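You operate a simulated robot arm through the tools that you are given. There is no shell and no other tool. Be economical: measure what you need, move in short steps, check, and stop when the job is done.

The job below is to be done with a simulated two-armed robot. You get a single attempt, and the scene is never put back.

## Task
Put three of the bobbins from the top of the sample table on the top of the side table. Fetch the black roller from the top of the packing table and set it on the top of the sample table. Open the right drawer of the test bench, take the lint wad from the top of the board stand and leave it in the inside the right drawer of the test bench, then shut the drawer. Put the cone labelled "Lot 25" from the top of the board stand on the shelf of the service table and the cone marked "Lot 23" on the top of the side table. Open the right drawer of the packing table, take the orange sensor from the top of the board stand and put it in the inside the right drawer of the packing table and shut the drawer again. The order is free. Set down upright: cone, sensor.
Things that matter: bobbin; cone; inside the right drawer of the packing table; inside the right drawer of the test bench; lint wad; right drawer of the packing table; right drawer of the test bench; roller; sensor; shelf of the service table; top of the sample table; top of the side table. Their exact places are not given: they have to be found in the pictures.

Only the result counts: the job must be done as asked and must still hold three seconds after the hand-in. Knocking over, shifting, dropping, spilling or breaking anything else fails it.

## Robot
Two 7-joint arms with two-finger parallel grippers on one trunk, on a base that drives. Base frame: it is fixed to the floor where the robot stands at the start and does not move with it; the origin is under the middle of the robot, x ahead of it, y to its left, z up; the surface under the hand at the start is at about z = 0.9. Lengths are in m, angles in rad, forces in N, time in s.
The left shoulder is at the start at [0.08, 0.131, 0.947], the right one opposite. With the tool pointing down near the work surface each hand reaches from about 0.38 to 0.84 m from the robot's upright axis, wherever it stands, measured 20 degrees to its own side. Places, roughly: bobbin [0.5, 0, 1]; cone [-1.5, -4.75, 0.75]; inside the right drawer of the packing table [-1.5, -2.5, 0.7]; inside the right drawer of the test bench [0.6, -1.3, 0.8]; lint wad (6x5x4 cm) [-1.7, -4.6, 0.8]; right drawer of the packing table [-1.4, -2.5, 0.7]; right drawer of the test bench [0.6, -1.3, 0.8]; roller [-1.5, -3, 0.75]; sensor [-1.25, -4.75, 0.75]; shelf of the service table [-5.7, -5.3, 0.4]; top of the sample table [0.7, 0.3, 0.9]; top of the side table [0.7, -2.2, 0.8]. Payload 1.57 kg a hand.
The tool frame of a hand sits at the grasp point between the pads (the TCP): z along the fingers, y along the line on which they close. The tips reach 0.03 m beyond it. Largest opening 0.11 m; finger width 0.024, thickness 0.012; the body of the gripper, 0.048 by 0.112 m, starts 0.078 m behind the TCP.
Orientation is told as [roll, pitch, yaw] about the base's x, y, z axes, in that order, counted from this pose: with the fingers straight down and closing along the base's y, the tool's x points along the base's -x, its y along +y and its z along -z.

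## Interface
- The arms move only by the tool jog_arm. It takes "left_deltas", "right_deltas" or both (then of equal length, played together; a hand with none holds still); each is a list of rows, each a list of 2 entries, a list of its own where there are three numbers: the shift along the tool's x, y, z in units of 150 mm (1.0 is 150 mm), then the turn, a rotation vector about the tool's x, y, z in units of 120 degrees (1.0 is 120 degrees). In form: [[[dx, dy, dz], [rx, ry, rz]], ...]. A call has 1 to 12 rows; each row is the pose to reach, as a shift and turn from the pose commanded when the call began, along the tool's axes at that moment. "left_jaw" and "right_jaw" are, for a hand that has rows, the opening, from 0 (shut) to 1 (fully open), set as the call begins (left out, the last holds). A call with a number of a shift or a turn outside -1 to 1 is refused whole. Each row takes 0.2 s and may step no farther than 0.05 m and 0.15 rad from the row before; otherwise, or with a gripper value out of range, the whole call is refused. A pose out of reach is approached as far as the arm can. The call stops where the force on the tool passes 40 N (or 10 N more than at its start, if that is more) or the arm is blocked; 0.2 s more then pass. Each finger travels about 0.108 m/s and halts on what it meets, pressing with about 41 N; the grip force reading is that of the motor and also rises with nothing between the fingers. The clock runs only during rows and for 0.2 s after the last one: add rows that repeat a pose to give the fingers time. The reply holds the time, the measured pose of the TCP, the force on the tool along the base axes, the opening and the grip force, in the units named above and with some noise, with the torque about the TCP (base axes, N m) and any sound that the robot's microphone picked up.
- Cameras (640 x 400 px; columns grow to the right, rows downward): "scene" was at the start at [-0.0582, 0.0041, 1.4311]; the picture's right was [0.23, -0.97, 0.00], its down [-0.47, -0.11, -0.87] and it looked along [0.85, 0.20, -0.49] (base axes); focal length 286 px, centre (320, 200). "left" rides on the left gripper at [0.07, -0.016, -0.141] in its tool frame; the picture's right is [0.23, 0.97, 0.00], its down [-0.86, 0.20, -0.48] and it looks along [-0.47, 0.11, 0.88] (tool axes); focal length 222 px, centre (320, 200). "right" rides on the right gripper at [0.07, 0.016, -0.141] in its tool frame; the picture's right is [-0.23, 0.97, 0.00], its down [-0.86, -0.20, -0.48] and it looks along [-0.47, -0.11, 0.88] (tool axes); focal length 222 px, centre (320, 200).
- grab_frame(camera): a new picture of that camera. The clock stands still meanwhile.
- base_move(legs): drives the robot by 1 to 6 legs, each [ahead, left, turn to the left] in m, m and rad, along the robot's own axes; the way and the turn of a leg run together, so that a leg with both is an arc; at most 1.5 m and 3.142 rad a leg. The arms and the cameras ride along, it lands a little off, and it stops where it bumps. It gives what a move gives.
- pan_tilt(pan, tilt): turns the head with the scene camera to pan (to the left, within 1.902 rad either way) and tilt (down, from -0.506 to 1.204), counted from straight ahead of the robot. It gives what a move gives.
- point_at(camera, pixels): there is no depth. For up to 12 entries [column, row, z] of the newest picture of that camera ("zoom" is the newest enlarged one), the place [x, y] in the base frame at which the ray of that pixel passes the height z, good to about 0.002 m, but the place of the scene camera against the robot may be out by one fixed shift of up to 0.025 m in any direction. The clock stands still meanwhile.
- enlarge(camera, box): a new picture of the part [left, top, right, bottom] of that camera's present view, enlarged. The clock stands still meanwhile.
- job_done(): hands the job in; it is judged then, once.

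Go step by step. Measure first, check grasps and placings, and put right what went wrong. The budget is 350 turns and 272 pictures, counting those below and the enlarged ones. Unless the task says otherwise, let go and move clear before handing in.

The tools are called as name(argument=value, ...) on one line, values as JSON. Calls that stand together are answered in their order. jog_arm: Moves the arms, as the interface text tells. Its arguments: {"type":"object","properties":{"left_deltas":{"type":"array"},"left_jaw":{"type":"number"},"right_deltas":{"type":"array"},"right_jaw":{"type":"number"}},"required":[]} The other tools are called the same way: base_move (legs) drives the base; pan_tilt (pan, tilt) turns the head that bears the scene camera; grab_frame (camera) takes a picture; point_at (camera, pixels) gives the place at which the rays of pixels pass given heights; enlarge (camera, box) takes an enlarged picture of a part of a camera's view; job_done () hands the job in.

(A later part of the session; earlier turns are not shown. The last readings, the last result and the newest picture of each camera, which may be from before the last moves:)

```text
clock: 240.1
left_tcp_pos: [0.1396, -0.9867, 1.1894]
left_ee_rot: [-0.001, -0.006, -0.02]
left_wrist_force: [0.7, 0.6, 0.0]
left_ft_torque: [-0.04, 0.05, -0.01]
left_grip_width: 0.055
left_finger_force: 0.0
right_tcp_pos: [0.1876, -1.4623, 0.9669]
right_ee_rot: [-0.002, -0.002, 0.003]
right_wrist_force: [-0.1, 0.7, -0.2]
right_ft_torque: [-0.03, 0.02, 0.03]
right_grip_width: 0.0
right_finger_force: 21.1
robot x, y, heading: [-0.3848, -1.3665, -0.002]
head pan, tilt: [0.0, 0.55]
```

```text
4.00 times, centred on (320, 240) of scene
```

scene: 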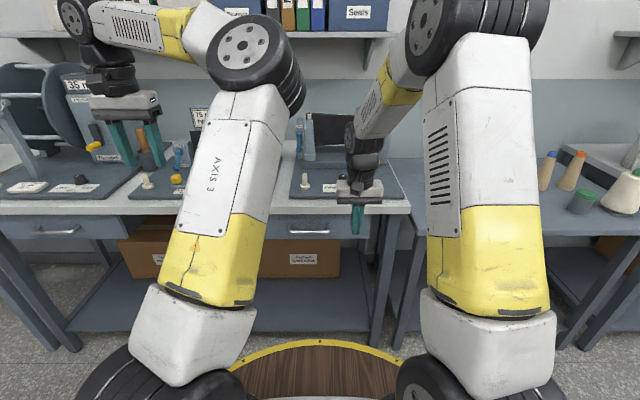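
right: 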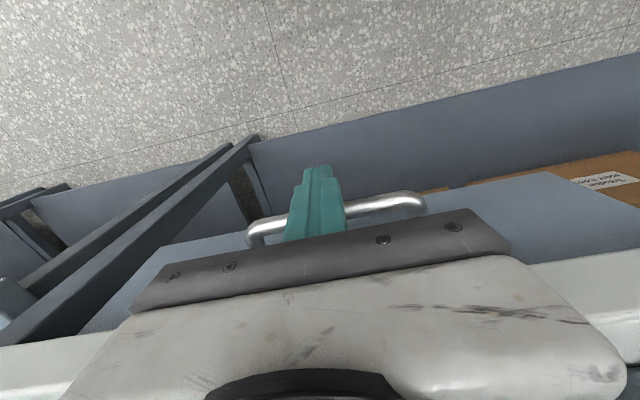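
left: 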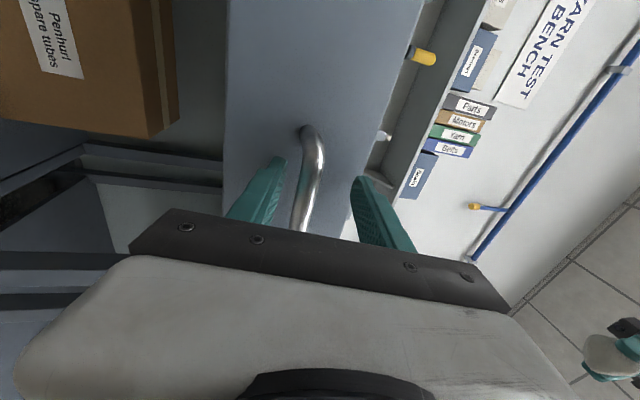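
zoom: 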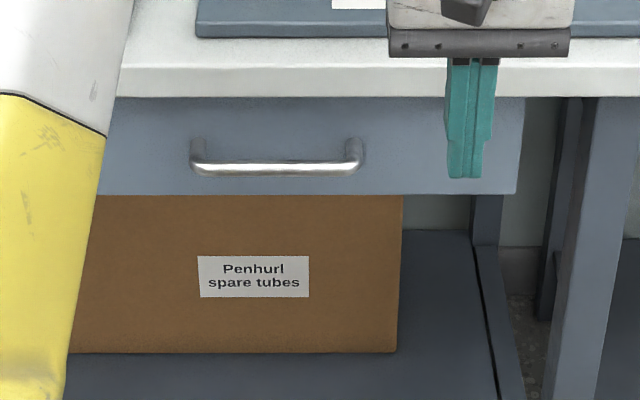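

The drawer is shut. Next the third bobbin (blue): raise the right hand and go back to the sample table.

jog_arm(right_deltas=[[[0, 0, -0.3], [0, 0, 0]], [[0, 0, -0.6], [0, 0, 0]], [[0, 0, -0.9], [0, 0, 0]], [[0, 0, -1.0], [0, 0, 0]]], right_jaw=0.65)

jog_arm(right_deltas=[[[0, 0.1, -0.3], [0, 0, 0]], [[0, 0.2, -0.6], [0, 0, 0]], [[0, 0.3, -0.8], [0, 0, 0]]])

base_move(legs=[[-0.2, 0, 0], [0, 1.5, 0], [0.4, 0, 0]])

grab_frame(camera="right")

grab_frame(camera="scene")

```text
clock: 241.1
left_tcp_pos: [0.1409, -0.9873, 1.1895]
left_ee_rot: [-0.002, -0.006, -0.02]
left_wrist_force: [-0.2, 0.5, 0.5]
left_ft_torque: [-0.03, 0.01, 0.04]
left_grip_width: 0.055
left_finger_force: 0.1
right_tcp_pos: [0.1884, -1.4631, 1.1153]
right_ee_rot: [-0.002, -0.001, 0.001]
right_wrist_force: [0.0, -0.5, -0.3]
right_ft_torque: [-0.02, 0.02, 0.01]
right_grip_width: 0.0715
right_finger_force: 0.0
robot x, y, heading: [-0.3807, -1.3637, -0.003]
head pan, tilt: [0.0, 0.55]
```

```text
clock: 241.9
left_tcp_pos: [0.14, -0.987, 1.1885]
left_ee_rot: [-0.001, -0.007, -0.019]
left_wrist_force: [-0.7, -0.8, 0.1]
left_ft_torque: [0.03, -0.01, 0.02]
left_grip_width: 0.055
left_finger_force: 0.0
right_tcp_pos: [0.1885, -1.4168, 1.235]
right_ee_rot: [-0.003, -0.003, 0.0]
right_wrist_force: [0.0, -0.2, -0.8]
right_ft_torque: [0.02, 0.03, 0.0]
right_grip_width: 0.0714
right_finger_force: 0.2
robot x, y, heading: [-0.3819, -1.3645, -0.0]
head pan, tilt: [0.0, 0.55]
```

```text
clock: 252.6
left_tcp_pos: [0.4235, 0.4366, 1.1883]
left_ee_rot: [-0.002, -0.004, -0.092]
left_wrist_force: [0.4, -0.6, -0.2]
left_ft_torque: [-0.01, 0.02, -0.02]
left_grip_width: 0.055
left_finger_force: 0.1
right_tcp_pos: [0.4402, 0.0064, 1.2356]
right_ee_rot: [-0.002, -0.004, -0.071]
right_wrist_force: [0.1, 0.7, 0.0]
right_ft_torque: [0.02, -0.01, 0.01]
right_grip_width: 0.0715
right_finger_force: 0.1
robot x, y, heading: [-0.1274, 0.0983, -0.075]
head pan, tilt: [0.0, 0.55]
```

```text
174 pictures are left
```

right: 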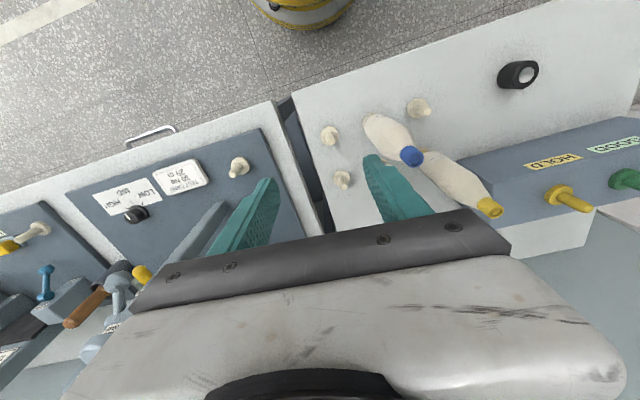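

```text
173 pictures are left
```

scene: 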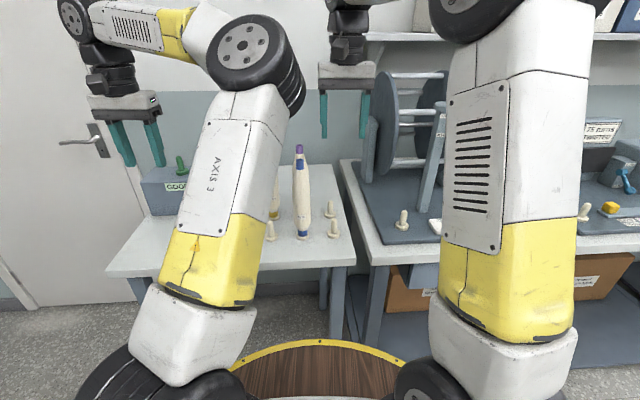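

Heading is off by -0.075; correct it, then recheck the blue bobbin.

base_move(legs=[[0.05, 0, 0.074]])

grab_frame(camera="right")

point_at(camera="right", pixels=[[411, 157, 1.135]])

```text
clock: 253.6
left_tcp_pos: [0.4464, 0.4754, 1.1878]
left_ee_rot: [-0.001, -0.006, -0.016]
left_wrist_force: [0.1, 0.0, 0.2]
left_ft_torque: [-0.01, 0.0, -0.01]
left_grip_width: 0.0547
left_finger_force: 0.1
right_tcp_pos: [0.4969, 0.0463, 1.2358]
right_ee_rot: [-0.001, -0.004, 0.004]
right_wrist_force: [-0.8, 0.8, 0.2]
right_ft_torque: [0.0, -0.02, -0.03]
right_grip_width: 0.0713
right_finger_force: 0.1
robot x, y, heading: [-0.075, 0.097, 0.002]
head pan, tilt: [0.0, 0.55]
```

```text
172 pictures are left
```

right: 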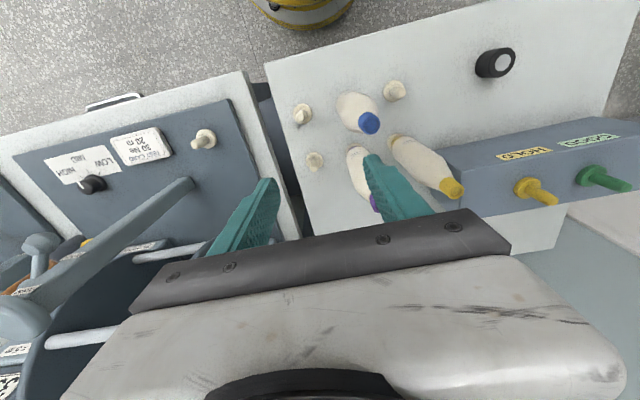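

```text
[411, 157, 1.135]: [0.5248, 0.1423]
```

point_at(camera="right", pixels=[[369, 124, 1.137], [377, 205, 1.137], [352, 97, 0.91]])

```text
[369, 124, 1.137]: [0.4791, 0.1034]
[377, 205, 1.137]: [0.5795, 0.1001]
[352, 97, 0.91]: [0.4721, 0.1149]
```

Blue top at (0.480,0.103). Align above it and check.

jog_arm(right_deltas=[[[0.05, 0.2, 0], [0, 0, 0]], [[0.107, 0.378, 0.1], [0, 0, 0]], [[0.107, 0.378, 0.2], [0, 0, 0]]])

grab_frame(camera="right")

```text
clock: 254.3
left_tcp_pos: [0.4469, 0.4751, 1.1889]
left_ee_rot: [-0.001, -0.005, -0.017]
left_wrist_force: [-0.5, 0.3, -0.9]
left_ft_torque: [0.0, 0.01, -0.03]
left_grip_width: 0.0549
left_finger_force: 0.1
right_tcp_pos: [0.4821, 0.1031, 1.2064]
right_ee_rot: [-0.002, -0.004, 0.004]
right_wrist_force: [-0.3, -0.1, 0.8]
right_ft_torque: [0.03, -0.01, 0.01]
right_grip_width: 0.0712
right_finger_force: 0.0
robot x, y, heading: [-0.0763, 0.1004, 0.003]
head pan, tilt: [0.0, 0.55]
```

```text
171 pictures are left
```

right: 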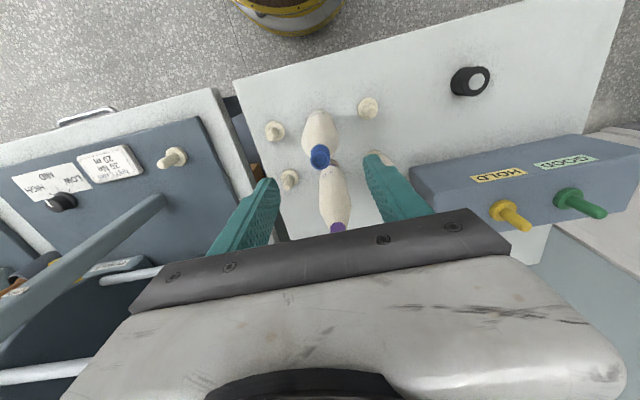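

Aligned (cap at (320,156)). Descend to z≈1.067 and grip.

jog_arm(right_deltas=[[[0, 0, 0.25], [0, 0, 0]], [[0, 0, 0.5], [0, 0, 0]], [[0, 0, 0.75], [0, 0, 0]], [[0, 0, 0.92], [0, 0, 0]]])

jog_arm(right_deltas=[[[0, 0, 0], [0, 0, 0]], [[0, 0, 0], [0, 0, 0]], [[0, 0, 0], [0, 0, 0]]], right_jaw=0)

```text
clock: 255.3
left_tcp_pos: [0.4454, 0.4758, 1.1893]
left_ee_rot: [0.0, -0.006, -0.016]
left_wrist_force: [-0.2, 0.1, -0.1]
left_ft_torque: [-0.01, -0.04, -0.02]
left_grip_width: 0.055
left_finger_force: 0.1
right_tcp_pos: [0.4823, 0.1021, 1.0672]
right_ee_rot: [-0.001, -0.004, 0.001]
right_wrist_force: [0.3, 0.9, -0.3]
right_ft_torque: [0.03, 0.01, -0.02]
right_grip_width: 0.0715
right_finger_force: 0.0
robot x, y, heading: [-0.0786, 0.0927, 0.004]
head pan, tilt: [0.0, 0.55]
```

```text
clock: 256.1
left_tcp_pos: [0.4464, 0.4755, 1.1886]
left_ee_rot: [-0.002, -0.004, -0.017]
left_wrist_force: [0.5, 0.5, -0.1]
left_ft_torque: [0.0, -0.03, 0.02]
left_grip_width: 0.0551
left_finger_force: 0.1
right_tcp_pos: [0.482, 0.1016, 1.0679]
right_ee_rot: [0.0, -0.004, 0.003]
right_wrist_force: [0.4, 0.5, 0.0]
right_ft_torque: [0.04, -0.07, -0.03]
right_grip_width: 0.0471
right_finger_force: 40.7
robot x, y, heading: [-0.0728, 0.0996, 0.002]
head pan, tilt: [0.0, 0.55]
```

Gripped. Lift 0.135 m, then drive to the side table.

jog_arm(right_deltas=[[[0, 0, -0.15], [0, 0, 0]], [[0, 0, -0.4], [0, 0, 0]], [[0, 0, -0.65], [0, 0, 0]], [[0, 0, -0.9], [0, 0, 0]]])

base_move(legs=[[-0.4, 0, 0], [0, -1.15, 0], [0, -1.15, 0]])

grab_frame(camera="scene")

```text
clock: 257.1
left_tcp_pos: [0.4457, 0.4765, 1.1888]
left_ee_rot: [-0.003, -0.004, -0.016]
left_wrist_force: [0.0, 1.2, -0.6]
left_ft_torque: [-0.03, 0.0, -0.03]
left_grip_width: 0.0551
left_finger_force: 0.0
right_tcp_pos: [0.483, 0.1022, 1.2037]
right_ee_rot: [0.0, -0.003, 0.003]
right_wrist_force: [0.4, -0.7, -1.1]
right_ft_torque: [-0.03, 0.02, 0.01]
right_grip_width: 0.0469
right_finger_force: 41.0
robot x, y, heading: [-0.0758, 0.1, 0.003]
head pan, tilt: [0.0, 0.55]
```

```text
clock: 270.4
left_tcp_pos: [0.0531, -1.8088, 1.1889]
left_ee_rot: [-0.002, -0.006, -0.031]
left_wrist_force: [0.2, 0.2, -0.1]
left_ft_torque: [0.0, -0.03, 0.0]
left_grip_width: 0.055
left_finger_force: 0.1
right_tcp_pos: [0.0846, -2.1834, 1.203]
right_ee_rot: [-0.002, -0.003, -0.012]
right_wrist_force: [-0.9, 0.1, -0.2]
right_ft_torque: [-0.01, -0.01, -0.02]
right_grip_width: 0.0469
right_finger_force: 41.1
robot x, y, heading: [-0.4734, -2.1803, -0.012]
head pan, tilt: [0.0, 0.55]
```

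```text
170 pictures are left
```

scene: 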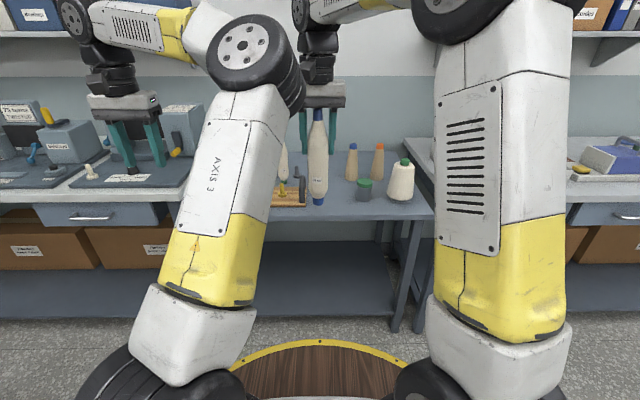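

base_move(legs=[[0.42, 0, 0.012]])

grab_frame(camera="right")

```text
clock: 273.0
left_tcp_pos: [0.4744, -1.8083, 1.189]
left_ee_rot: [-0.002, -0.005, -0.02]
left_wrist_force: [-0.9, 0.2, -0.3]
left_ft_torque: [0.0, -0.04, -0.01]
left_grip_width: 0.0549
left_finger_force: 0.1
right_tcp_pos: [0.508, -2.1813, 1.2035]
right_ee_rot: [-0.001, -0.005, -0.002]
right_wrist_force: [-0.3, -0.3, -1.1]
right_ft_torque: [0.03, -0.03, 0.02]
right_grip_width: 0.0472
right_finger_force: 41.0
robot x, y, heading: [-0.0469, -2.1827, -0.007]
head pan, tilt: [0.0, 0.55]
```

```text
169 pictures are left
```

right: 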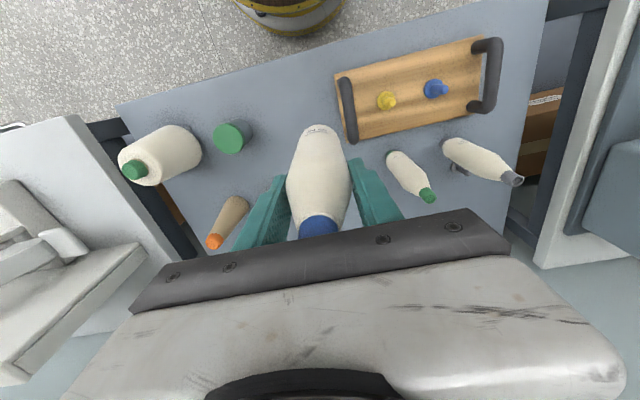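

Both bobbins still stand. Place the third at (0.647,-2.16).

jog_arm(right_deltas=[[[-0.3, 0.05, 0], [0, 0, 0]], [[-0.6, 0.1, 0], [0, 0, 0]], [[-0.92, 0.14, 0], [0, 0, 0]], [[-0.92, 0.14, 0.3], [0, 0, 0]], [[-0.92, 0.14, 0.6], [0, 0, 0]], [[-0.92, 0.14, 0.9], [0, 0, 0]], [[-0.92, 0.14, 1.0], [0, 0, 0]]])

grab_frame(camera="right")

```text
clock: 274.6
left_tcp_pos: [0.4745, -1.8076, 1.1887]
left_ee_rot: [-0.003, -0.005, -0.021]
left_wrist_force: [0.9, -0.1, -0.7]
left_ft_torque: [-0.01, 0.01, 0.0]
left_grip_width: 0.0553
left_finger_force: 0.1
right_tcp_pos: [0.6473, -2.1609, 1.0523]
right_ee_rot: [-0.001, -0.002, -0.002]
right_wrist_force: [0.2, -0.1, -1.2]
right_ft_torque: [0.02, -0.02, 0.05]
right_grip_width: 0.0468
right_finger_force: 41.3
robot x, y, heading: [-0.0488, -2.1846, -0.006]
head pan, tilt: [0.0, 0.55]
```

```text
168 pictures are left
```

right: 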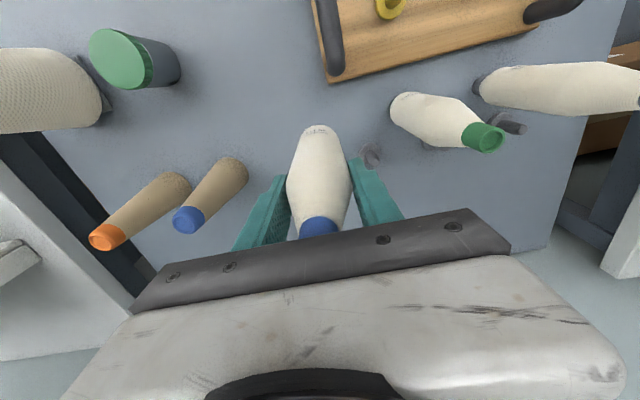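

Clear. Lower to near contact.

jog_arm(right_deltas=[[[0, 0, 0.25], [0, 0, 0]], [[0, 0, 0.45], [0, 0, 0]], [[0, 0, 0.58], [0, 0, 0]], [[0, 0, 0.61], [0, 0, 0]]])

jog_arm(right_deltas=[[[0, 0, 0.01], [0, 0, 0]]])

jog_arm(right_deltas=[[[0, 0, 0.01], [0, 0, 0]]])

```text
clock: 275.6
left_tcp_pos: [0.4745, -1.8083, 1.1887]
left_ee_rot: [-0.003, -0.005, -0.02]
left_wrist_force: [-0.6, -0.4, 0.9]
left_ft_torque: [0.0, -0.03, 0.0]
left_grip_width: 0.055
left_finger_force: 0.2
right_tcp_pos: [0.6474, -2.1598, 0.9626]
right_ee_rot: [-0.002, -0.004, -0.002]
right_wrist_force: [-0.2, -0.2, -0.9]
right_ft_torque: [0.03, 0.01, -0.04]
right_grip_width: 0.0467
right_finger_force: 42.1
robot x, y, heading: [-0.0497, -2.1861, 0.003]
head pan, tilt: [0.0, 0.55]
```

```text
clock: 276.0
left_tcp_pos: [0.4743, -1.8087, 1.1894]
left_ee_rot: [-0.002, -0.005, -0.021]
left_wrist_force: [-0.3, 0.1, 0.7]
left_ft_torque: [0.01, 0.02, -0.02]
left_grip_width: 0.0549
left_finger_force: 0.1
right_tcp_pos: [0.6471, -2.1596, 0.961]
right_ee_rot: [-0.002, -0.003, -0.003]
right_wrist_force: [-0.6, 0.1, -1.6]
right_ft_torque: [0.01, 0.0, -0.01]
right_grip_width: 0.0469
right_finger_force: 41.0
robot x, y, heading: [-0.053, -2.1825, -0.004]
head pan, tilt: [0.0, 0.55]
```

```text
clock: 276.4
left_tcp_pos: [0.4741, -1.8077, 1.1889]
left_ee_rot: [-0.003, -0.005, -0.022]
left_wrist_force: [-0.2, -0.1, -0.7]
left_ft_torque: [0.0, 0.0, 0.0]
left_grip_width: 0.055
left_finger_force: 0.1
right_tcp_pos: [0.6459, -2.1615, 0.959]
right_ee_rot: [-0.001, -0.004, 0.0]
right_wrist_force: [0.4, 0.6, -1.1]
right_ft_torque: [0.0, 0.0, 0.0]
right_grip_width: 0.0467
right_finger_force: 40.6
robot x, y, heading: [-0.0507, -2.1812, -0.006]
head pan, tilt: [0.0, 0.55]
```

jog_arm(right_deltas=[[[0, 0, 0.01], [0, 0, 0]]])

jog_arm(right_deltas=[[[0, 0, 0.01], [0, 0, 0]]])

```text
clock: 276.8
left_tcp_pos: [0.4744, -1.808, 1.1894]
left_ee_rot: [-0.001, -0.005, -0.021]
left_wrist_force: [-0.8, -0.7, 0.0]
left_ft_torque: [-0.04, 0.01, 0.01]
left_grip_width: 0.0549
left_finger_force: 0.1
right_tcp_pos: [0.6466, -2.1614, 0.9584]
right_ee_rot: [-0.003, -0.003, -0.003]
right_wrist_force: [-0.1, -0.1, -1.2]
right_ft_torque: [0.02, 0.0, -0.01]
right_grip_width: 0.0468
right_finger_force: 41.0
robot x, y, heading: [-0.0469, -2.1832, -0.005]
head pan, tilt: [0.0, 0.55]
```

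```text
clock: 277.2
left_tcp_pos: [0.4732, -1.8083, 1.1883]
left_ee_rot: [-0.003, -0.006, -0.022]
left_wrist_force: [-0.1, -0.3, 0.0]
left_ft_torque: [0.01, 0.0, 0.01]
left_grip_width: 0.0547
left_finger_force: 0.1
right_tcp_pos: [0.6465, -2.1604, 0.9569]
right_ee_rot: [0.001, -0.003, -0.002]
right_wrist_force: [-5.4, -1.9, 15.1]
right_ft_torque: [-0.1, 0.84, 0.05]
right_grip_width: 0.0467
right_finger_force: 40.6
robot x, y, heading: [-0.0404, -2.1835, -0.006]
head pan, tilt: [0.0, 0.55]
```

Contact. Ease 1 mm and release; then rise.

jog_arm(right_deltas=[[[0, 0, -0.008], [0, 0, 0]]])

jog_arm(right_deltas=[[[0, 0, 0], [0, 0, 0]], [[0, 0, 0], [0, 0, 0]], [[0, 0, 0], [0, 0, 0]]], right_jaw=0.65)

jog_arm(right_deltas=[[[0, 0, -0.2], [0, 0, 0]], [[0, 0, -0.5], [0, 0, 0]], [[0, 0, -0.8], [0, 0, 0]], [[0, 0, -1.0], [0, 0, 0]]])

jog_arm(right_deltas=[[[0, 0, -0.3], [0, 0, 0]], [[0, 0, -0.6], [0, 0, 0]], [[0.3, 0, -0.7], [0, 0, 0]], [[0.6, 0, -0.7], [0, 0, 0]], [[0.9, 0, -0.7], [0, 0, 0]]])

grab_frame(camera="right")

```text
clock: 277.6
left_tcp_pos: [0.4743, -1.8075, 1.1889]
left_ee_rot: [0.0, -0.005, -0.021]
left_wrist_force: [0.4, -0.7, -0.7]
left_ft_torque: [-0.02, 0.04, 0.01]
left_grip_width: 0.0551
left_finger_force: 0.1
right_tcp_pos: [0.6471, -2.1612, 0.9583]
right_ee_rot: [-0.002, -0.003, -0.002]
right_wrist_force: [-3.2, -1.5, 11.6]
right_ft_torque: [-0.08, 0.5, 0.03]
right_grip_width: 0.0468
right_finger_force: 41.0
robot x, y, heading: [-0.0496, -2.1836, -0.004]
head pan, tilt: [0.0, 0.55]
```

```text
clock: 278.4
left_tcp_pos: [0.475, -1.808, 1.189]
left_ee_rot: [-0.001, -0.005, -0.02]
left_wrist_force: [-0.3, -0.2, -0.2]
left_ft_torque: [-0.01, -0.02, 0.0]
left_grip_width: 0.0552
left_finger_force: 0.1
right_tcp_pos: [0.6464, -2.1609, 0.9577]
right_ee_rot: [0.001, -0.004, 0.0]
right_wrist_force: [1.1, 0.5, 0.0]
right_ft_torque: [-0.02, 0.03, -0.02]
right_grip_width: 0.0715
right_finger_force: 0.1
robot x, y, heading: [-0.0481, -2.182, -0.001]
head pan, tilt: [0.0, 0.55]
```

```text
clock: 279.4
left_tcp_pos: [0.4756, -1.8082, 1.1897]
left_ee_rot: [-0.002, -0.006, -0.021]
left_wrist_force: [0.2, 0.2, 0.3]
left_ft_torque: [0.0, 0.03, -0.04]
left_grip_width: 0.0549
left_finger_force: 0.1
right_tcp_pos: [0.6466, -2.1626, 1.108]
right_ee_rot: [-0.002, -0.003, -0.002]
right_wrist_force: [-0.2, -1.0, 0.2]
right_ft_torque: [0.01, 0.01, 0.0]
right_grip_width: 0.0716
right_finger_force: 0.0
robot x, y, heading: [-0.0492, -2.1847, -0.003]
head pan, tilt: [0.0, 0.55]
```

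```text
clock: 280.6
left_tcp_pos: [0.4757, -1.8085, 1.1888]
left_ee_rot: [0.0, -0.005, -0.021]
left_wrist_force: [-0.9, 1.0, 0.4]
left_ft_torque: [-0.02, 0.01, 0.01]
left_grip_width: 0.055
left_finger_force: 0.2
right_tcp_pos: [0.5135, -2.1593, 1.2095]
right_ee_rot: [-0.002, -0.002, -0.001]
right_wrist_force: [-0.4, -0.1, -0.5]
right_ft_torque: [-0.03, 0.06, -0.01]
right_grip_width: 0.0711
right_finger_force: 0.0
robot x, y, heading: [-0.0511, -2.1838, -0.002]
head pan, tilt: [0.0, 0.55]
```

```text
167 pictures are left
```

right: 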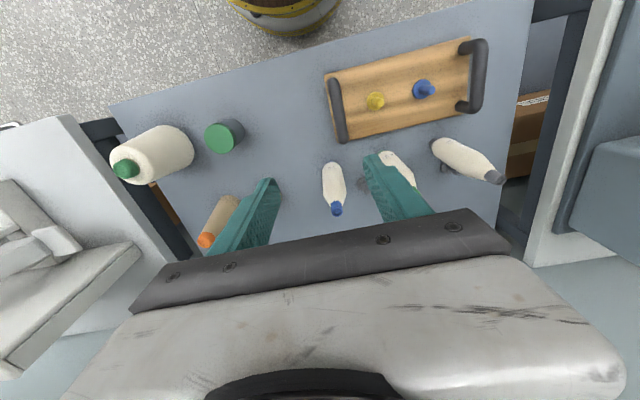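

All three bobbins stand on the side table. Now to the board stand's front for the orange sensor.

base_move(legs=[[-0.42, 0, 0], [0, 0, -1.571], [1.36, 0, 0], [1.36, 0, 0], [0, 0, -1.571]])

pan_tilt(pan=0.0, tilt=0.6)

grab_frame(camera="scene")

```text
clock: 303.8
left_tcp_pos: [-1.0396, -5.273, 1.1896]
left_ee_rot: [-0.003, -0.005, 3.102]
left_wrist_force: [0.4, 0.1, -0.1]
left_ft_torque: [0.0, -0.03, -0.03]
left_grip_width: 0.0552
left_finger_force: 0.1
right_tcp_pos: [-1.0696, -4.9208, 1.2101]
right_ee_rot: [-0.002, -0.003, 3.12]
right_wrist_force: [0.3, 0.3, 1.1]
right_ft_torque: [-0.02, 0.0, 0.02]
right_grip_width: 0.0716
right_finger_force: 0.1
robot x, y, heading: [-0.5078, -4.9088, 3.122]
head pan, tilt: [0.0, 0.55]
```

```text
clock: 304.4
left_tcp_pos: [-1.039, -5.2741, 1.1913]
left_ee_rot: [-0.001, -0.006, 3.101]
left_wrist_force: [0.1, -0.2, -0.9]
left_ft_torque: [0.01, -0.01, -0.03]
left_grip_width: 0.0549
left_finger_force: 0.0
right_tcp_pos: [-1.0714, -4.9211, 1.2109]
right_ee_rot: [-0.002, -0.004, 3.122]
right_wrist_force: [-0.6, -0.9, 0.3]
right_ft_torque: [0.0, 0.0, 0.0]
right_grip_width: 0.0717
right_finger_force: 0.1
robot x, y, heading: [-0.513, -4.9116, 3.119]
head pan, tilt: [0.0, 0.6]
```

```text
166 pictures are left
```

scene: 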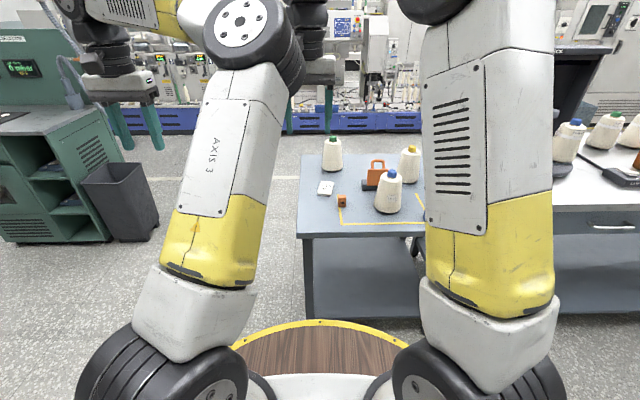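

base_move(legs=[[0.27, 0, 0.02]])

grab_frame(camera="right")

```text
clock: 306.3
left_tcp_pos: [-1.298, -5.2791, 1.1892]
left_ee_rot: [-0.001, -0.005, 3.116]
left_wrist_force: [0.3, 0.8, -0.1]
left_ft_torque: [0.01, -0.01, -0.02]
left_grip_width: 0.0551
left_finger_force: 0.0
right_tcp_pos: [-1.3354, -4.9268, 1.2099]
right_ee_rot: [-0.001, -0.004, 3.135]
right_wrist_force: [-0.1, -0.6, -0.4]
right_ft_torque: [0.02, 0.01, 0.01]
right_grip_width: 0.0718
right_finger_force: 0.0
robot x, y, heading: [-0.7736, -4.9015, 3.137]
head pan, tilt: [0.0, 0.6]
```

```text
165 pictures are left
```

right: 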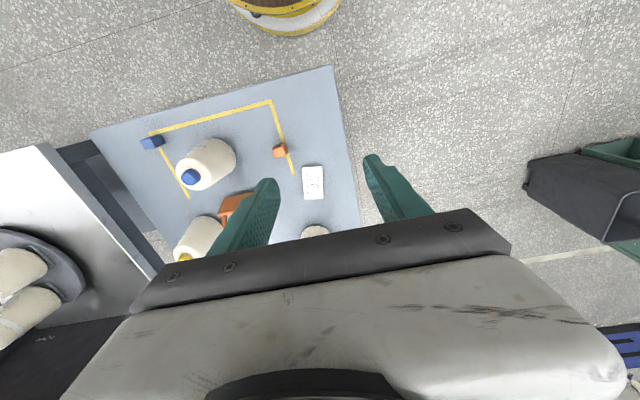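

point_at(camera="right", pixels=[[280, 152, 0.76], [280, 150, 0.74], [280, 153, 0.78]])

enlarge(camera="right", box=[255, 135, 305, 166])

```text
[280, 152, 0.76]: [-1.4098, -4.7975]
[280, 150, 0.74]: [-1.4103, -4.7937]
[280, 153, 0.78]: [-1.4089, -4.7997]
```

```text
12.80 times, centred on (280, 150) of right
```

zoom: 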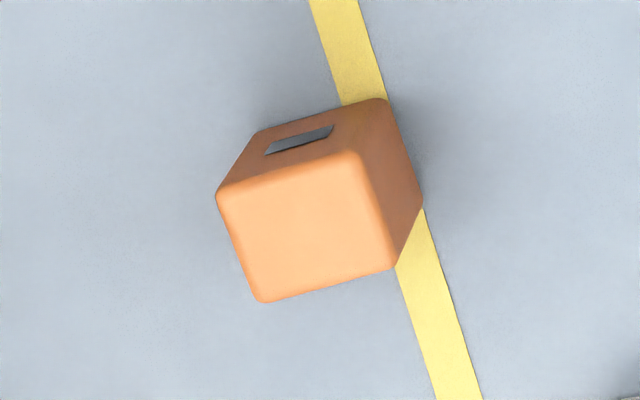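

The sensor is axis-aligned at (-1.4095,-4.799), ~32 mm wide. Bring the right hand over it and down.

jog_arm(right_deltas=[[[-0.15, -0.25, 0], [0, 0, 0]], [[-0.3, -0.5, 0], [0, 0, 0]], [[-0.494, -0.7, 0], [0, 0, 0]], [[-0.494, -0.852, 0.2], [0, 0, 0]], [[-0.494, -0.852, 0.5], [0, 0, 0]], [[-0.494, -0.852, 0.8], [0, 0, 0]], [[-0.494, -0.852, 1.0], [0, 0, 0]]])

grab_frame(camera="right")

```text
clock: 307.9
left_tcp_pos: [-1.2985, -5.2783, 1.1895]
left_ee_rot: [-0.002, -0.005, 3.118]
left_wrist_force: [-0.5, 0.1, -0.3]
left_ft_torque: [0.0, 0.05, 0.03]
left_grip_width: 0.0552
left_finger_force: 0.0
right_tcp_pos: [-1.4085, -4.7981, 1.0598]
right_ee_rot: [-0.001, -0.002, 3.137]
right_wrist_force: [0.3, -0.5, -0.6]
right_ft_torque: [-0.04, 0.01, -0.01]
right_grip_width: 0.0715
right_finger_force: 0.0
robot x, y, heading: [-0.7718, -4.9059, 3.135]
head pan, tilt: [0.0, 0.6]
```

```text
163 pictures are left
```

right: 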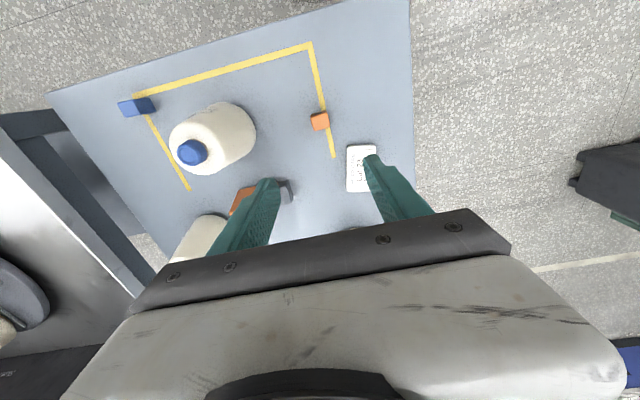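

Aligned. Continue down in two stages.

jog_arm(right_deltas=[[[0, 0, 0.3], [0, 0, 0]], [[0, 0, 0.6], [0, 0, 0]], [[0, 0, 0.9], [0, 0, 0]], [[0, 0, 1.0], [0, 0, 0]]])

jog_arm(right_deltas=[[[0, 0, 0.3], [0, 0, 0]], [[0, 0, 0.6], [0, 0, 0]], [[0, 0, 0.75], [0, 0, 0]]])

grab_frame(camera="right")

```text
clock: 308.9
left_tcp_pos: [-1.2985, -5.2783, 1.1884]
left_ee_rot: [-0.003, -0.007, 3.116]
left_wrist_force: [-0.3, 0.1, 0.2]
left_ft_torque: [0.02, 0.01, 0.01]
left_grip_width: 0.0549
left_finger_force: 0.1
right_tcp_pos: [-1.4097, -4.7982, 0.9084]
right_ee_rot: [-0.002, -0.003, 3.136]
right_wrist_force: [-0.4, -0.7, -0.1]
right_ft_torque: [0.01, 0.06, 0.01]
right_grip_width: 0.0715
right_finger_force: 0.1
robot x, y, heading: [-0.7728, -4.9063, 3.138]
head pan, tilt: [0.0, 0.6]
```

```text
clock: 309.7
left_tcp_pos: [-1.2976, -5.2793, 1.1883]
left_ee_rot: [-0.001, -0.004, 3.118]
left_wrist_force: [0.3, -0.9, -0.2]
left_ft_torque: [-0.02, 0.02, 0.01]
left_grip_width: 0.0549
left_finger_force: 0.0
right_tcp_pos: [-1.4075, -4.797, 0.7966]
right_ee_rot: [-0.002, -0.004, 3.135]
right_wrist_force: [0.3, 0.5, 0.8]
right_ft_torque: [0.03, 0.02, 0.0]
right_grip_width: 0.0716
right_finger_force: 0.1
robot x, y, heading: [-0.7713, -4.9064, 3.132]
head pan, tilt: [0.0, 0.6]
```

```text
162 pictures are left
```

right: 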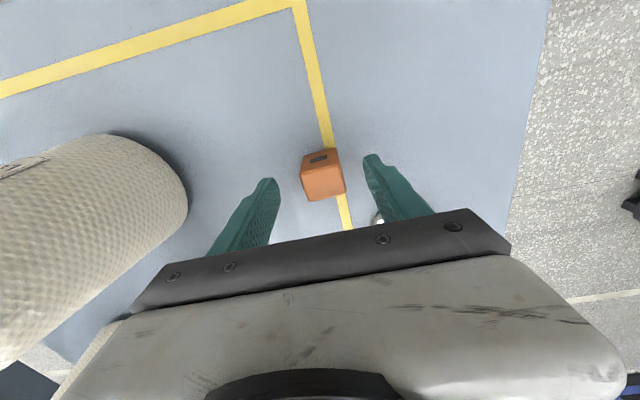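

Sensor centred between the fingers. Down 22 mm and close.

jog_arm(right_deltas=[[[0, 0, 0.08], [0, 0, 0]], [[0, 0, 0.15], [0, 0, 0]]])

jog_arm(right_deltas=[[[0, 0, 0], [0, 0, 0]], [[0, 0, 0], [0, 0, 0]], [[0, 0, 0], [0, 0, 0]], [[0, 0, 0], [0, 0, 0]]], right_jaw=0)

grab_frame(camera="right")

```text
clock: 310.3
left_tcp_pos: [-1.2992, -5.279, 1.1884]
left_ee_rot: [-0.001, -0.005, 3.118]
left_wrist_force: [1.3, -0.2, 0.5]
left_ft_torque: [0.01, 0.01, -0.01]
left_grip_width: 0.0548
left_finger_force: 0.1
right_tcp_pos: [-1.409, -4.7962, 0.7767]
right_ee_rot: [-0.001, -0.004, 3.136]
right_wrist_force: [0.3, -0.3, 0.4]
right_ft_torque: [0.01, 0.01, 0.0]
right_grip_width: 0.0713
right_finger_force: 0.1
robot x, y, heading: [-0.7748, -4.9035, 3.137]
head pan, tilt: [0.0, 0.6]
```

```text
clock: 311.3
left_tcp_pos: [-1.2988, -5.2797, 1.1885]
left_ee_rot: [-0.003, -0.007, 3.117]
left_wrist_force: [0.5, 0.4, 0.7]
left_ft_torque: [-0.05, 0.0, 0.03]
left_grip_width: 0.0548
left_finger_force: 0.0
right_tcp_pos: [-1.4086, -4.7972, 0.775]
right_ee_rot: [-0.001, -0.005, 3.137]
right_wrist_force: [-0.5, 0.5, -0.3]
right_ft_torque: [-0.03, 0.0, 0.02]
right_grip_width: 0.0312
right_finger_force: 40.2
robot x, y, heading: [-0.7754, -4.906, 3.134]
head pan, tilt: [0.0, 0.6]
```

```text
161 pictures are left
```

right: 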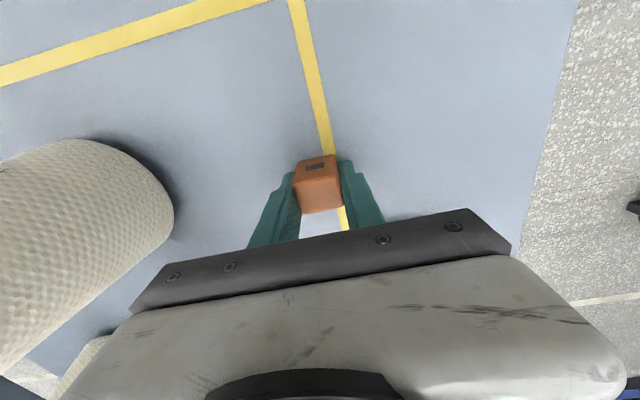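

Gripped (31 mm). Lift.

jog_arm(right_deltas=[[[0, 0, -0.2], [0, 0, 0]], [[0, 0, -0.5], [0, 0, 0]], [[0, 0, -0.8], [0, 0, 0]], [[0, 0, -1.0], [0, 0, 0]]])

jog_arm(right_deltas=[[[0, 0, -0.3], [0, 0, 0]], [[0, 0, -0.6], [0, 0, 0]], [[0, 0, -0.9], [0, 0, 0]], [[0, 0, -1.0], [0, 0, 0]]])

jog_arm(right_deltas=[[[0, 0, -0.3], [0, 0, 0]], [[0.1, 0, -0.6], [0, 0, 0]], [[0.3, 0, -0.8], [0, 0, 0]], [[0.5, 0, -0.95], [0, 0, 0]]])

base_move(legs=[[-0.3, 0, 0], [0, -1.17, 0], [0, -1.17, 0]])

grab_frame(camera="scene")

```text
clock: 312.3
left_tcp_pos: [-1.2982, -5.2791, 1.1876]
left_ee_rot: [-0.001, -0.005, 3.118]
left_wrist_force: [0.4, 0.9, 0.7]
left_ft_torque: [0.0, -0.04, 0.0]
left_grip_width: 0.0551
left_finger_force: 0.2
right_tcp_pos: [-1.4114, -4.7977, 0.9251]
right_ee_rot: [-0.001, -0.002, 3.139]
right_wrist_force: [-0.5, 0.5, -1.3]
right_ft_torque: [0.02, -0.02, 0.0]
right_grip_width: 0.0312
right_finger_force: 40.3
robot x, y, heading: [-0.7758, -4.9013, 3.136]
head pan, tilt: [0.0, 0.6]
```

```text
clock: 313.3
left_tcp_pos: [-1.2986, -5.279, 1.1887]
left_ee_rot: [-0.003, -0.005, 3.118]
left_wrist_force: [0.7, 0.3, 1.3]
left_ft_torque: [-0.03, -0.05, 0.02]
left_grip_width: 0.055
left_finger_force: 0.1
right_tcp_pos: [-1.4094, -4.797, 1.0768]
right_ee_rot: [-0.001, -0.002, 3.138]
right_wrist_force: [0.3, 0.0, -0.4]
right_ft_torque: [0.02, 0.0, 0.0]
right_grip_width: 0.0313
right_finger_force: 39.8
robot x, y, heading: [-0.7787, -4.9028, 3.133]
head pan, tilt: [0.0, 0.6]
```

```text
clock: 314.3
left_tcp_pos: [-1.2983, -5.2793, 1.1883]
left_ee_rot: [-0.002, -0.004, 3.117]
left_wrist_force: [-0.1, 0.5, -0.4]
left_ft_torque: [0.04, 0.02, 0.0]
left_grip_width: 0.0552
left_finger_force: 0.0
right_tcp_pos: [-1.3344, -4.7976, 1.2171]
right_ee_rot: [-0.002, -0.002, 3.137]
right_wrist_force: [-0.4, 0.4, -0.1]
right_ft_torque: [0.0, -0.06, -0.01]
right_grip_width: 0.031
right_finger_force: 40.0
robot x, y, heading: [-0.7762, -4.9039, 3.135]
head pan, tilt: [0.0, 0.6]
```

```text
clock: 327.4
left_tcp_pos: [-0.999, -2.9394, 1.1885]
left_ee_rot: [-0.002, -0.003, 3.127]
left_wrist_force: [-0.4, -0.1, -0.1]
left_ft_torque: [-0.01, 0.0, 0.0]
left_grip_width: 0.0551
left_finger_force: 0.1
right_tcp_pos: [-1.0389, -2.4584, 1.2185]
right_ee_rot: [0.0, -0.004, -3.137]
right_wrist_force: [-0.7, 0.0, -1.0]
right_ft_torque: [0.04, -0.01, -0.01]
right_grip_width: 0.0311
right_finger_force: 39.8
robot x, y, heading: [-0.4782, -2.5591, -3.14]
head pan, tilt: [0.0, 0.6]
```

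```text
160 pictures are left
```

scene: 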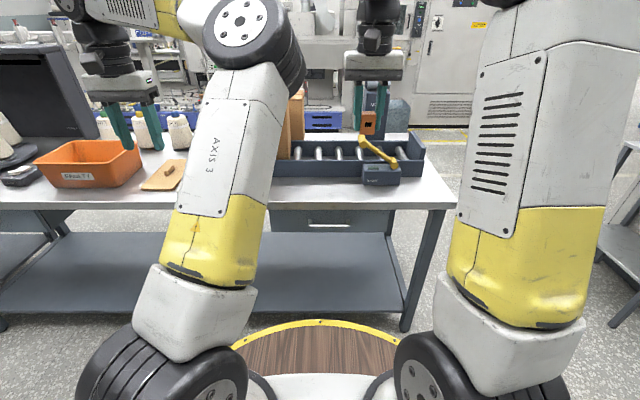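

Handle at about (308-353,224). Measure at candidate heights.

enlarge(camera="scene", box=[250, 170, 410, 270])

point_at(camera="scene", pixels=[[309, 225, 0.75], [354, 225, 0.75], [331, 225, 0.77], [331, 225, 0.73], [331, 203, 0.85], [265, 211, 0.8], [396, 233, 0.7]])

```text
4.00 times, centred on (330, 220) of scene
```

zoom: 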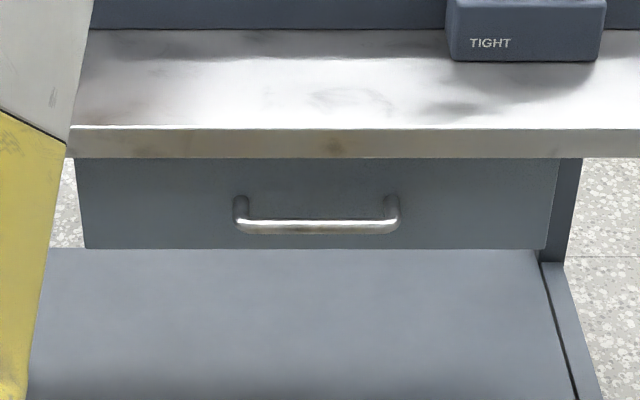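

```text
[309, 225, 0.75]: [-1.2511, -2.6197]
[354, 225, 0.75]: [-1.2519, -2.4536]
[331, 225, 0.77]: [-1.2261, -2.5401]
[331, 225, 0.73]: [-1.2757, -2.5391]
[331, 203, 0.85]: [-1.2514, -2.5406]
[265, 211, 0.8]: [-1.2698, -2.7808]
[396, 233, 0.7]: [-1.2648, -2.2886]
```

Handle: centre ≈(-1.24,-2.52), z≈0.757. Shift the base 0.09 m right, raise the right hand a little, and pitch the left hand forward.

base_move(legs=[[0, -0.09, 0]])

jog_arm(left_deltas=[[[-0.03, 0, 0.05], [0, -0.0625, 0]], [[-0.06, 0, 0.1], [0, -0.125, 0]], [[-0.1, 0, 0.15], [0, -0.1875, 0]], [[-0.15, 0, 0.2], [0, -0.25, 0]], [[-0.2, 0, 0.25], [0, -0.3125, 0]], [[-0.25, 0, 0.3], [0, -0.375, 0]], [[-0.3, 0, 0.35], [0, -0.4375, 0]], [[-0.3, 0, 0.4], [0, -0.5, 0]], [[-0.3, 0, 0.5], [0, -0.5625, 0]], [[-0.3, 0, 0.6], [0, -0.625, 0]], [[-0.3, 0, 0.7], [0, -0.6875, 0]], [[-0.3, 0, 0.8], [0, -0.75, 0]]], right_deltas=[[[0, 0, -0.1], [0, 0, 0]], [[0, 0, -0.2], [0, 0, 0]], [[0, 0, -0.3], [0, 0, 0]], [[0, 0, -0.3], [0, 0, 0]], [[0, 0, -0.3], [0, 0, 0]], [[0, 0, -0.3], [0, 0, 0]], [[0, 0, -0.3], [0, 0, 0]], [[0, 0, -0.3], [0, 0, 0]], [[0, 0, -0.3], [0, 0, 0]], [[0, 0, -0.3], [0, 0, 0]], [[0, 0, -0.3], [0, 0, 0]], [[0, 0, -0.3], [0, 0, 0]]])

grab_frame(camera="scene")

```text
clock: 328.5
left_tcp_pos: [-0.9987, -2.8491, 1.1885]
left_ee_rot: [-0.003, -0.004, 3.124]
left_wrist_force: [0.0, -0.3, -0.7]
left_ft_torque: [0.02, -0.02, 0.01]
left_grip_width: 0.0549
left_finger_force: 0.1
right_tcp_pos: [-1.0387, -2.368, 1.2176]
right_ee_rot: [-0.001, -0.004, -3.14]
right_wrist_force: [-0.5, 0.1, -0.6]
right_ft_torque: [0.0, -0.01, 0.02]
right_grip_width: 0.031
right_finger_force: 40.0
robot x, y, heading: [-0.478, -2.4718, -3.142]
head pan, tilt: [0.0, 0.6]
```

```text
clock: 331.1
left_tcp_pos: [-1.044, -2.8484, 1.0709]
left_ee_rot: [-2.979, -1.564, -0.179]
left_wrist_force: [0.3, -0.8, 0.7]
left_ft_torque: [-0.02, -0.01, 0.01]
left_grip_width: 0.0552
left_finger_force: 0.1
right_tcp_pos: [-1.0386, -2.3677, 1.2636]
right_ee_rot: [-0.003, -0.005, -3.14]
right_wrist_force: [1.1, 0.4, -0.5]
right_ft_torque: [-0.06, 0.01, -0.03]
right_grip_width: 0.031
right_finger_force: 40.0
robot x, y, heading: [-0.4792, -2.4687, -3.136]
head pan, tilt: [0.0, 0.6]
```

```text
158 pictures are left
```

scene: 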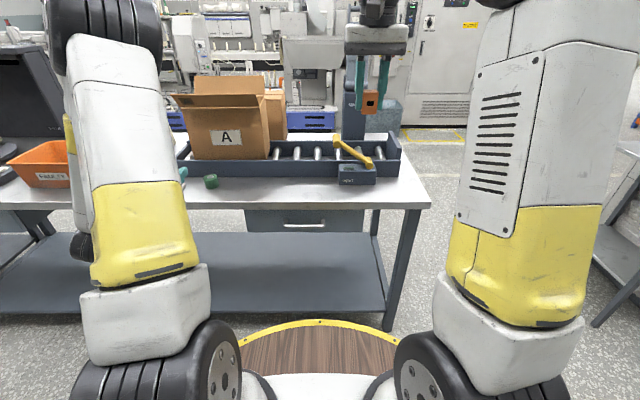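

Elbow outward, good. Roll +90° about the fingers while lowering.

jog_arm(left_deltas=[[[0.1, 0, 0.05], [0, 0, 0.0625]], [[0.2, 0, 0.1], [0, 0, 0.125]], [[0.3, 0, 0.15], [0, 0, 0.1875]], [[0.4, 0, 0.2], [0, 0, 0.25]], [[0.5, 0, 0.2], [0, 0, 0.3125]], [[0.6, 0, 0.2], [0, 0, 0.375]], [[0.7, 0, 0.2], [0, 0, 0.4375]], [[0.8, 0, 0.2], [0, 0, 0.5]], [[0.9, 0, 0.2], [0, 0, 0.5625]], [[1.0, 0, 0.2], [0, 0, 0.625]], [[1.0, 0, 0.2], [0, 0, 0.6875]], [[1.0, 0, 0.2], [0, 0, 0.75]]])

grab_frame(camera="scene")

grab_frame(camera="left")

```text
clock: 333.7
left_tcp_pos: [-1.0756, -2.8458, 0.9193]
left_ee_rot: [1.575, 0.0, 1.555]
left_wrist_force: [-0.7, -0.4, -0.1]
left_ft_torque: [-0.03, 0.0, -0.03]
left_grip_width: 0.055
left_finger_force: 0.2
right_tcp_pos: [-1.0384, -2.3683, 1.2633]
right_ee_rot: [-0.003, -0.005, -3.14]
right_wrist_force: [-0.2, 0.8, 0.1]
right_ft_torque: [-0.04, 0.0, 0.01]
right_grip_width: 0.031
right_finger_force: 40.0
robot x, y, heading: [-0.4755, -2.4725, -3.139]
head pan, tilt: [0.0, 0.6]
```

```text
157 pictures are left
```

scene: 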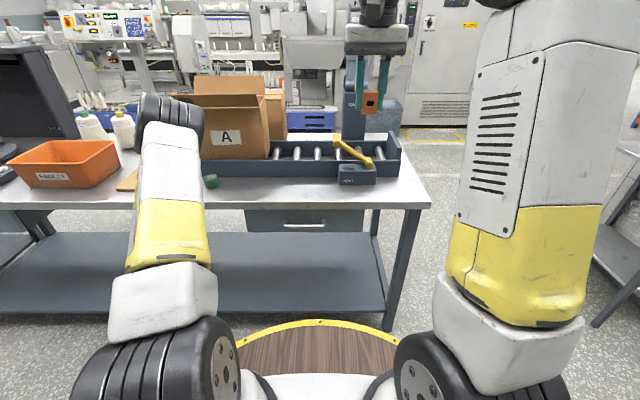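

```text
156 pictures are left
```

left: 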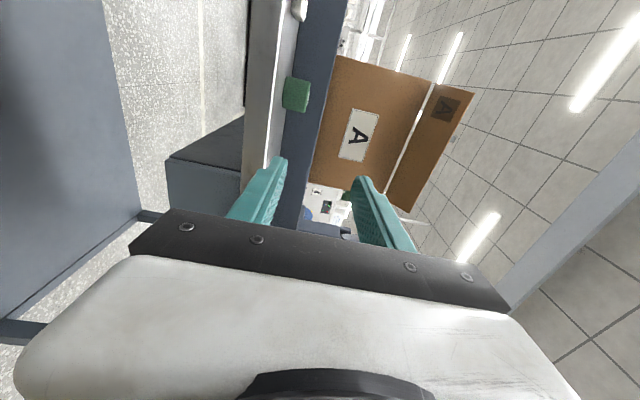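

Now tool x = -Y, y = +Z, z = -X. Move to in front of the handle.

jog_arm(left_deltas=[[[-0.2, -0.2, 0], [0, 0, 0]], [[-0.4, -0.4, 0], [0, 0, 0]], [[-0.6, -0.6, 0], [0, 0, 0]], [[-0.8, -0.8, 0], [0, 0, 0]], [[-1.0, -1.0, 0], [0, 0, 0]]])

jog_arm(left_deltas=[[[-0.3, -0.07, 0], [0, 0, 0]], [[-0.6, -0.07, 0], [0, 0, 0]], [[-0.9, -0.07, 0.1], [0, 0, 0]], [[-1.0, -0.07, 0.2], [0, 0, 0]]], left_jaw=0.6)

grab_frame(camera="left")

grab_frame(camera="scene")

```text
clock: 334.9
left_tcp_pos: [-1.0723, -2.6993, 0.7694]
left_ee_rot: [1.576, -0.001, 1.553]
left_wrist_force: [-0.6, 0.1, -0.1]
left_ft_torque: [0.0, 0.02, -0.04]
left_grip_width: 0.0547
left_finger_force: 0.0
right_tcp_pos: [-1.0384, -2.369, 1.2635]
right_ee_rot: [-0.003, -0.004, -3.139]
right_wrist_force: [0.4, 0.4, -0.4]
right_ft_torque: [0.02, 0.02, 0.01]
right_grip_width: 0.0309
right_finger_force: 40.0
robot x, y, heading: [-0.4783, -2.4721, -3.145]
head pan, tilt: [0.0, 0.6]
```

```text
clock: 335.9
left_tcp_pos: [-1.1002, -2.5445, 0.7584]
left_ee_rot: [1.575, -0.002, 1.554]
left_wrist_force: [0.0, -0.2, -0.2]
left_ft_torque: [0.0, 0.0, 0.0]
left_grip_width: 0.066
left_finger_force: 0.1
right_tcp_pos: [-1.0385, -2.3695, 1.2625]
right_ee_rot: [-0.002, -0.003, -3.14]
right_wrist_force: [-0.1, -0.1, -0.3]
right_ft_torque: [0.01, 0.02, -0.03]
right_grip_width: 0.031
right_finger_force: 40.3
robot x, y, heading: [-0.4762, -2.47, -3.141]
head pan, tilt: [0.0, 0.6]
```

```text
155 pictures are left
```

left: 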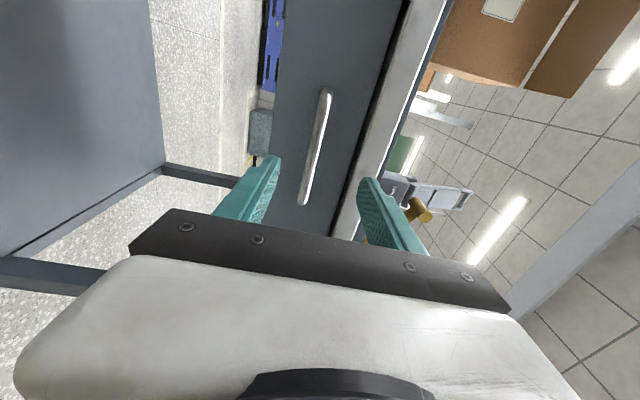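

```text
154 pictures are left
```

scene: 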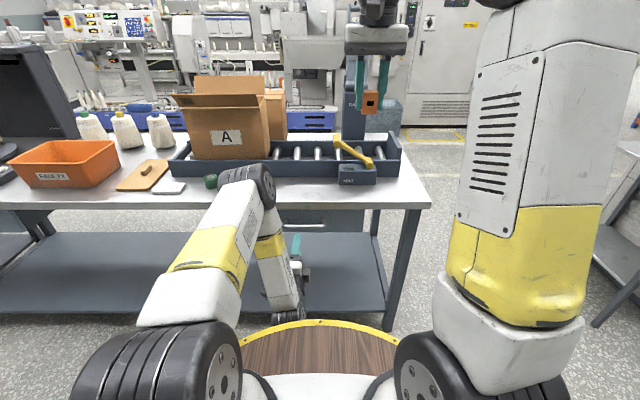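

The bar is centred at (316,145). Advance 8.5 cm and check.

jog_arm(left_deltas=[[[0, 0, 0.2], [0, 0, 0]], [[0, 0, 0.4], [0, 0, 0]], [[0, 0, 0.57], [0, 0, 0]]])

grab_frame(camera="left")

```text
clock: 336.7
left_tcp_pos: [-1.1883, -2.5445, 0.7608]
left_ee_rot: [1.573, -0.003, 1.554]
left_wrist_force: [-0.4, -0.4, 0.1]
left_ft_torque: [-0.02, 0.01, -0.04]
left_grip_width: 0.0661
left_finger_force: 0.1
right_tcp_pos: [-1.0372, -2.3684, 1.2629]
right_ee_rot: [-0.003, -0.003, -3.141]
right_wrist_force: [-0.4, 0.1, 0.0]
right_ft_torque: [0.03, -0.03, 0.0]
right_grip_width: 0.031
right_finger_force: 40.3
robot x, y, heading: [-0.4738, -2.4709, -3.143]
head pan, tilt: [0.0, 0.6]
```

```text
153 pictures are left
```

left: 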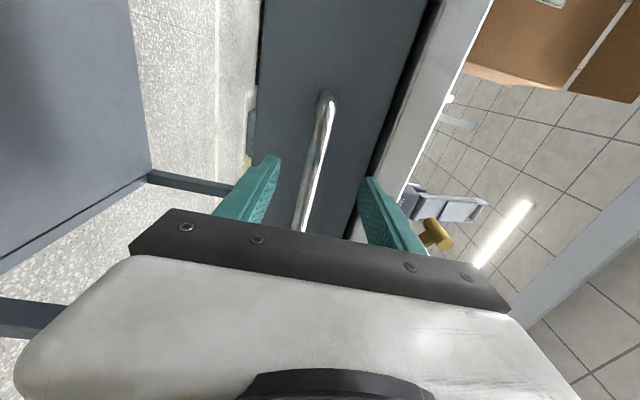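

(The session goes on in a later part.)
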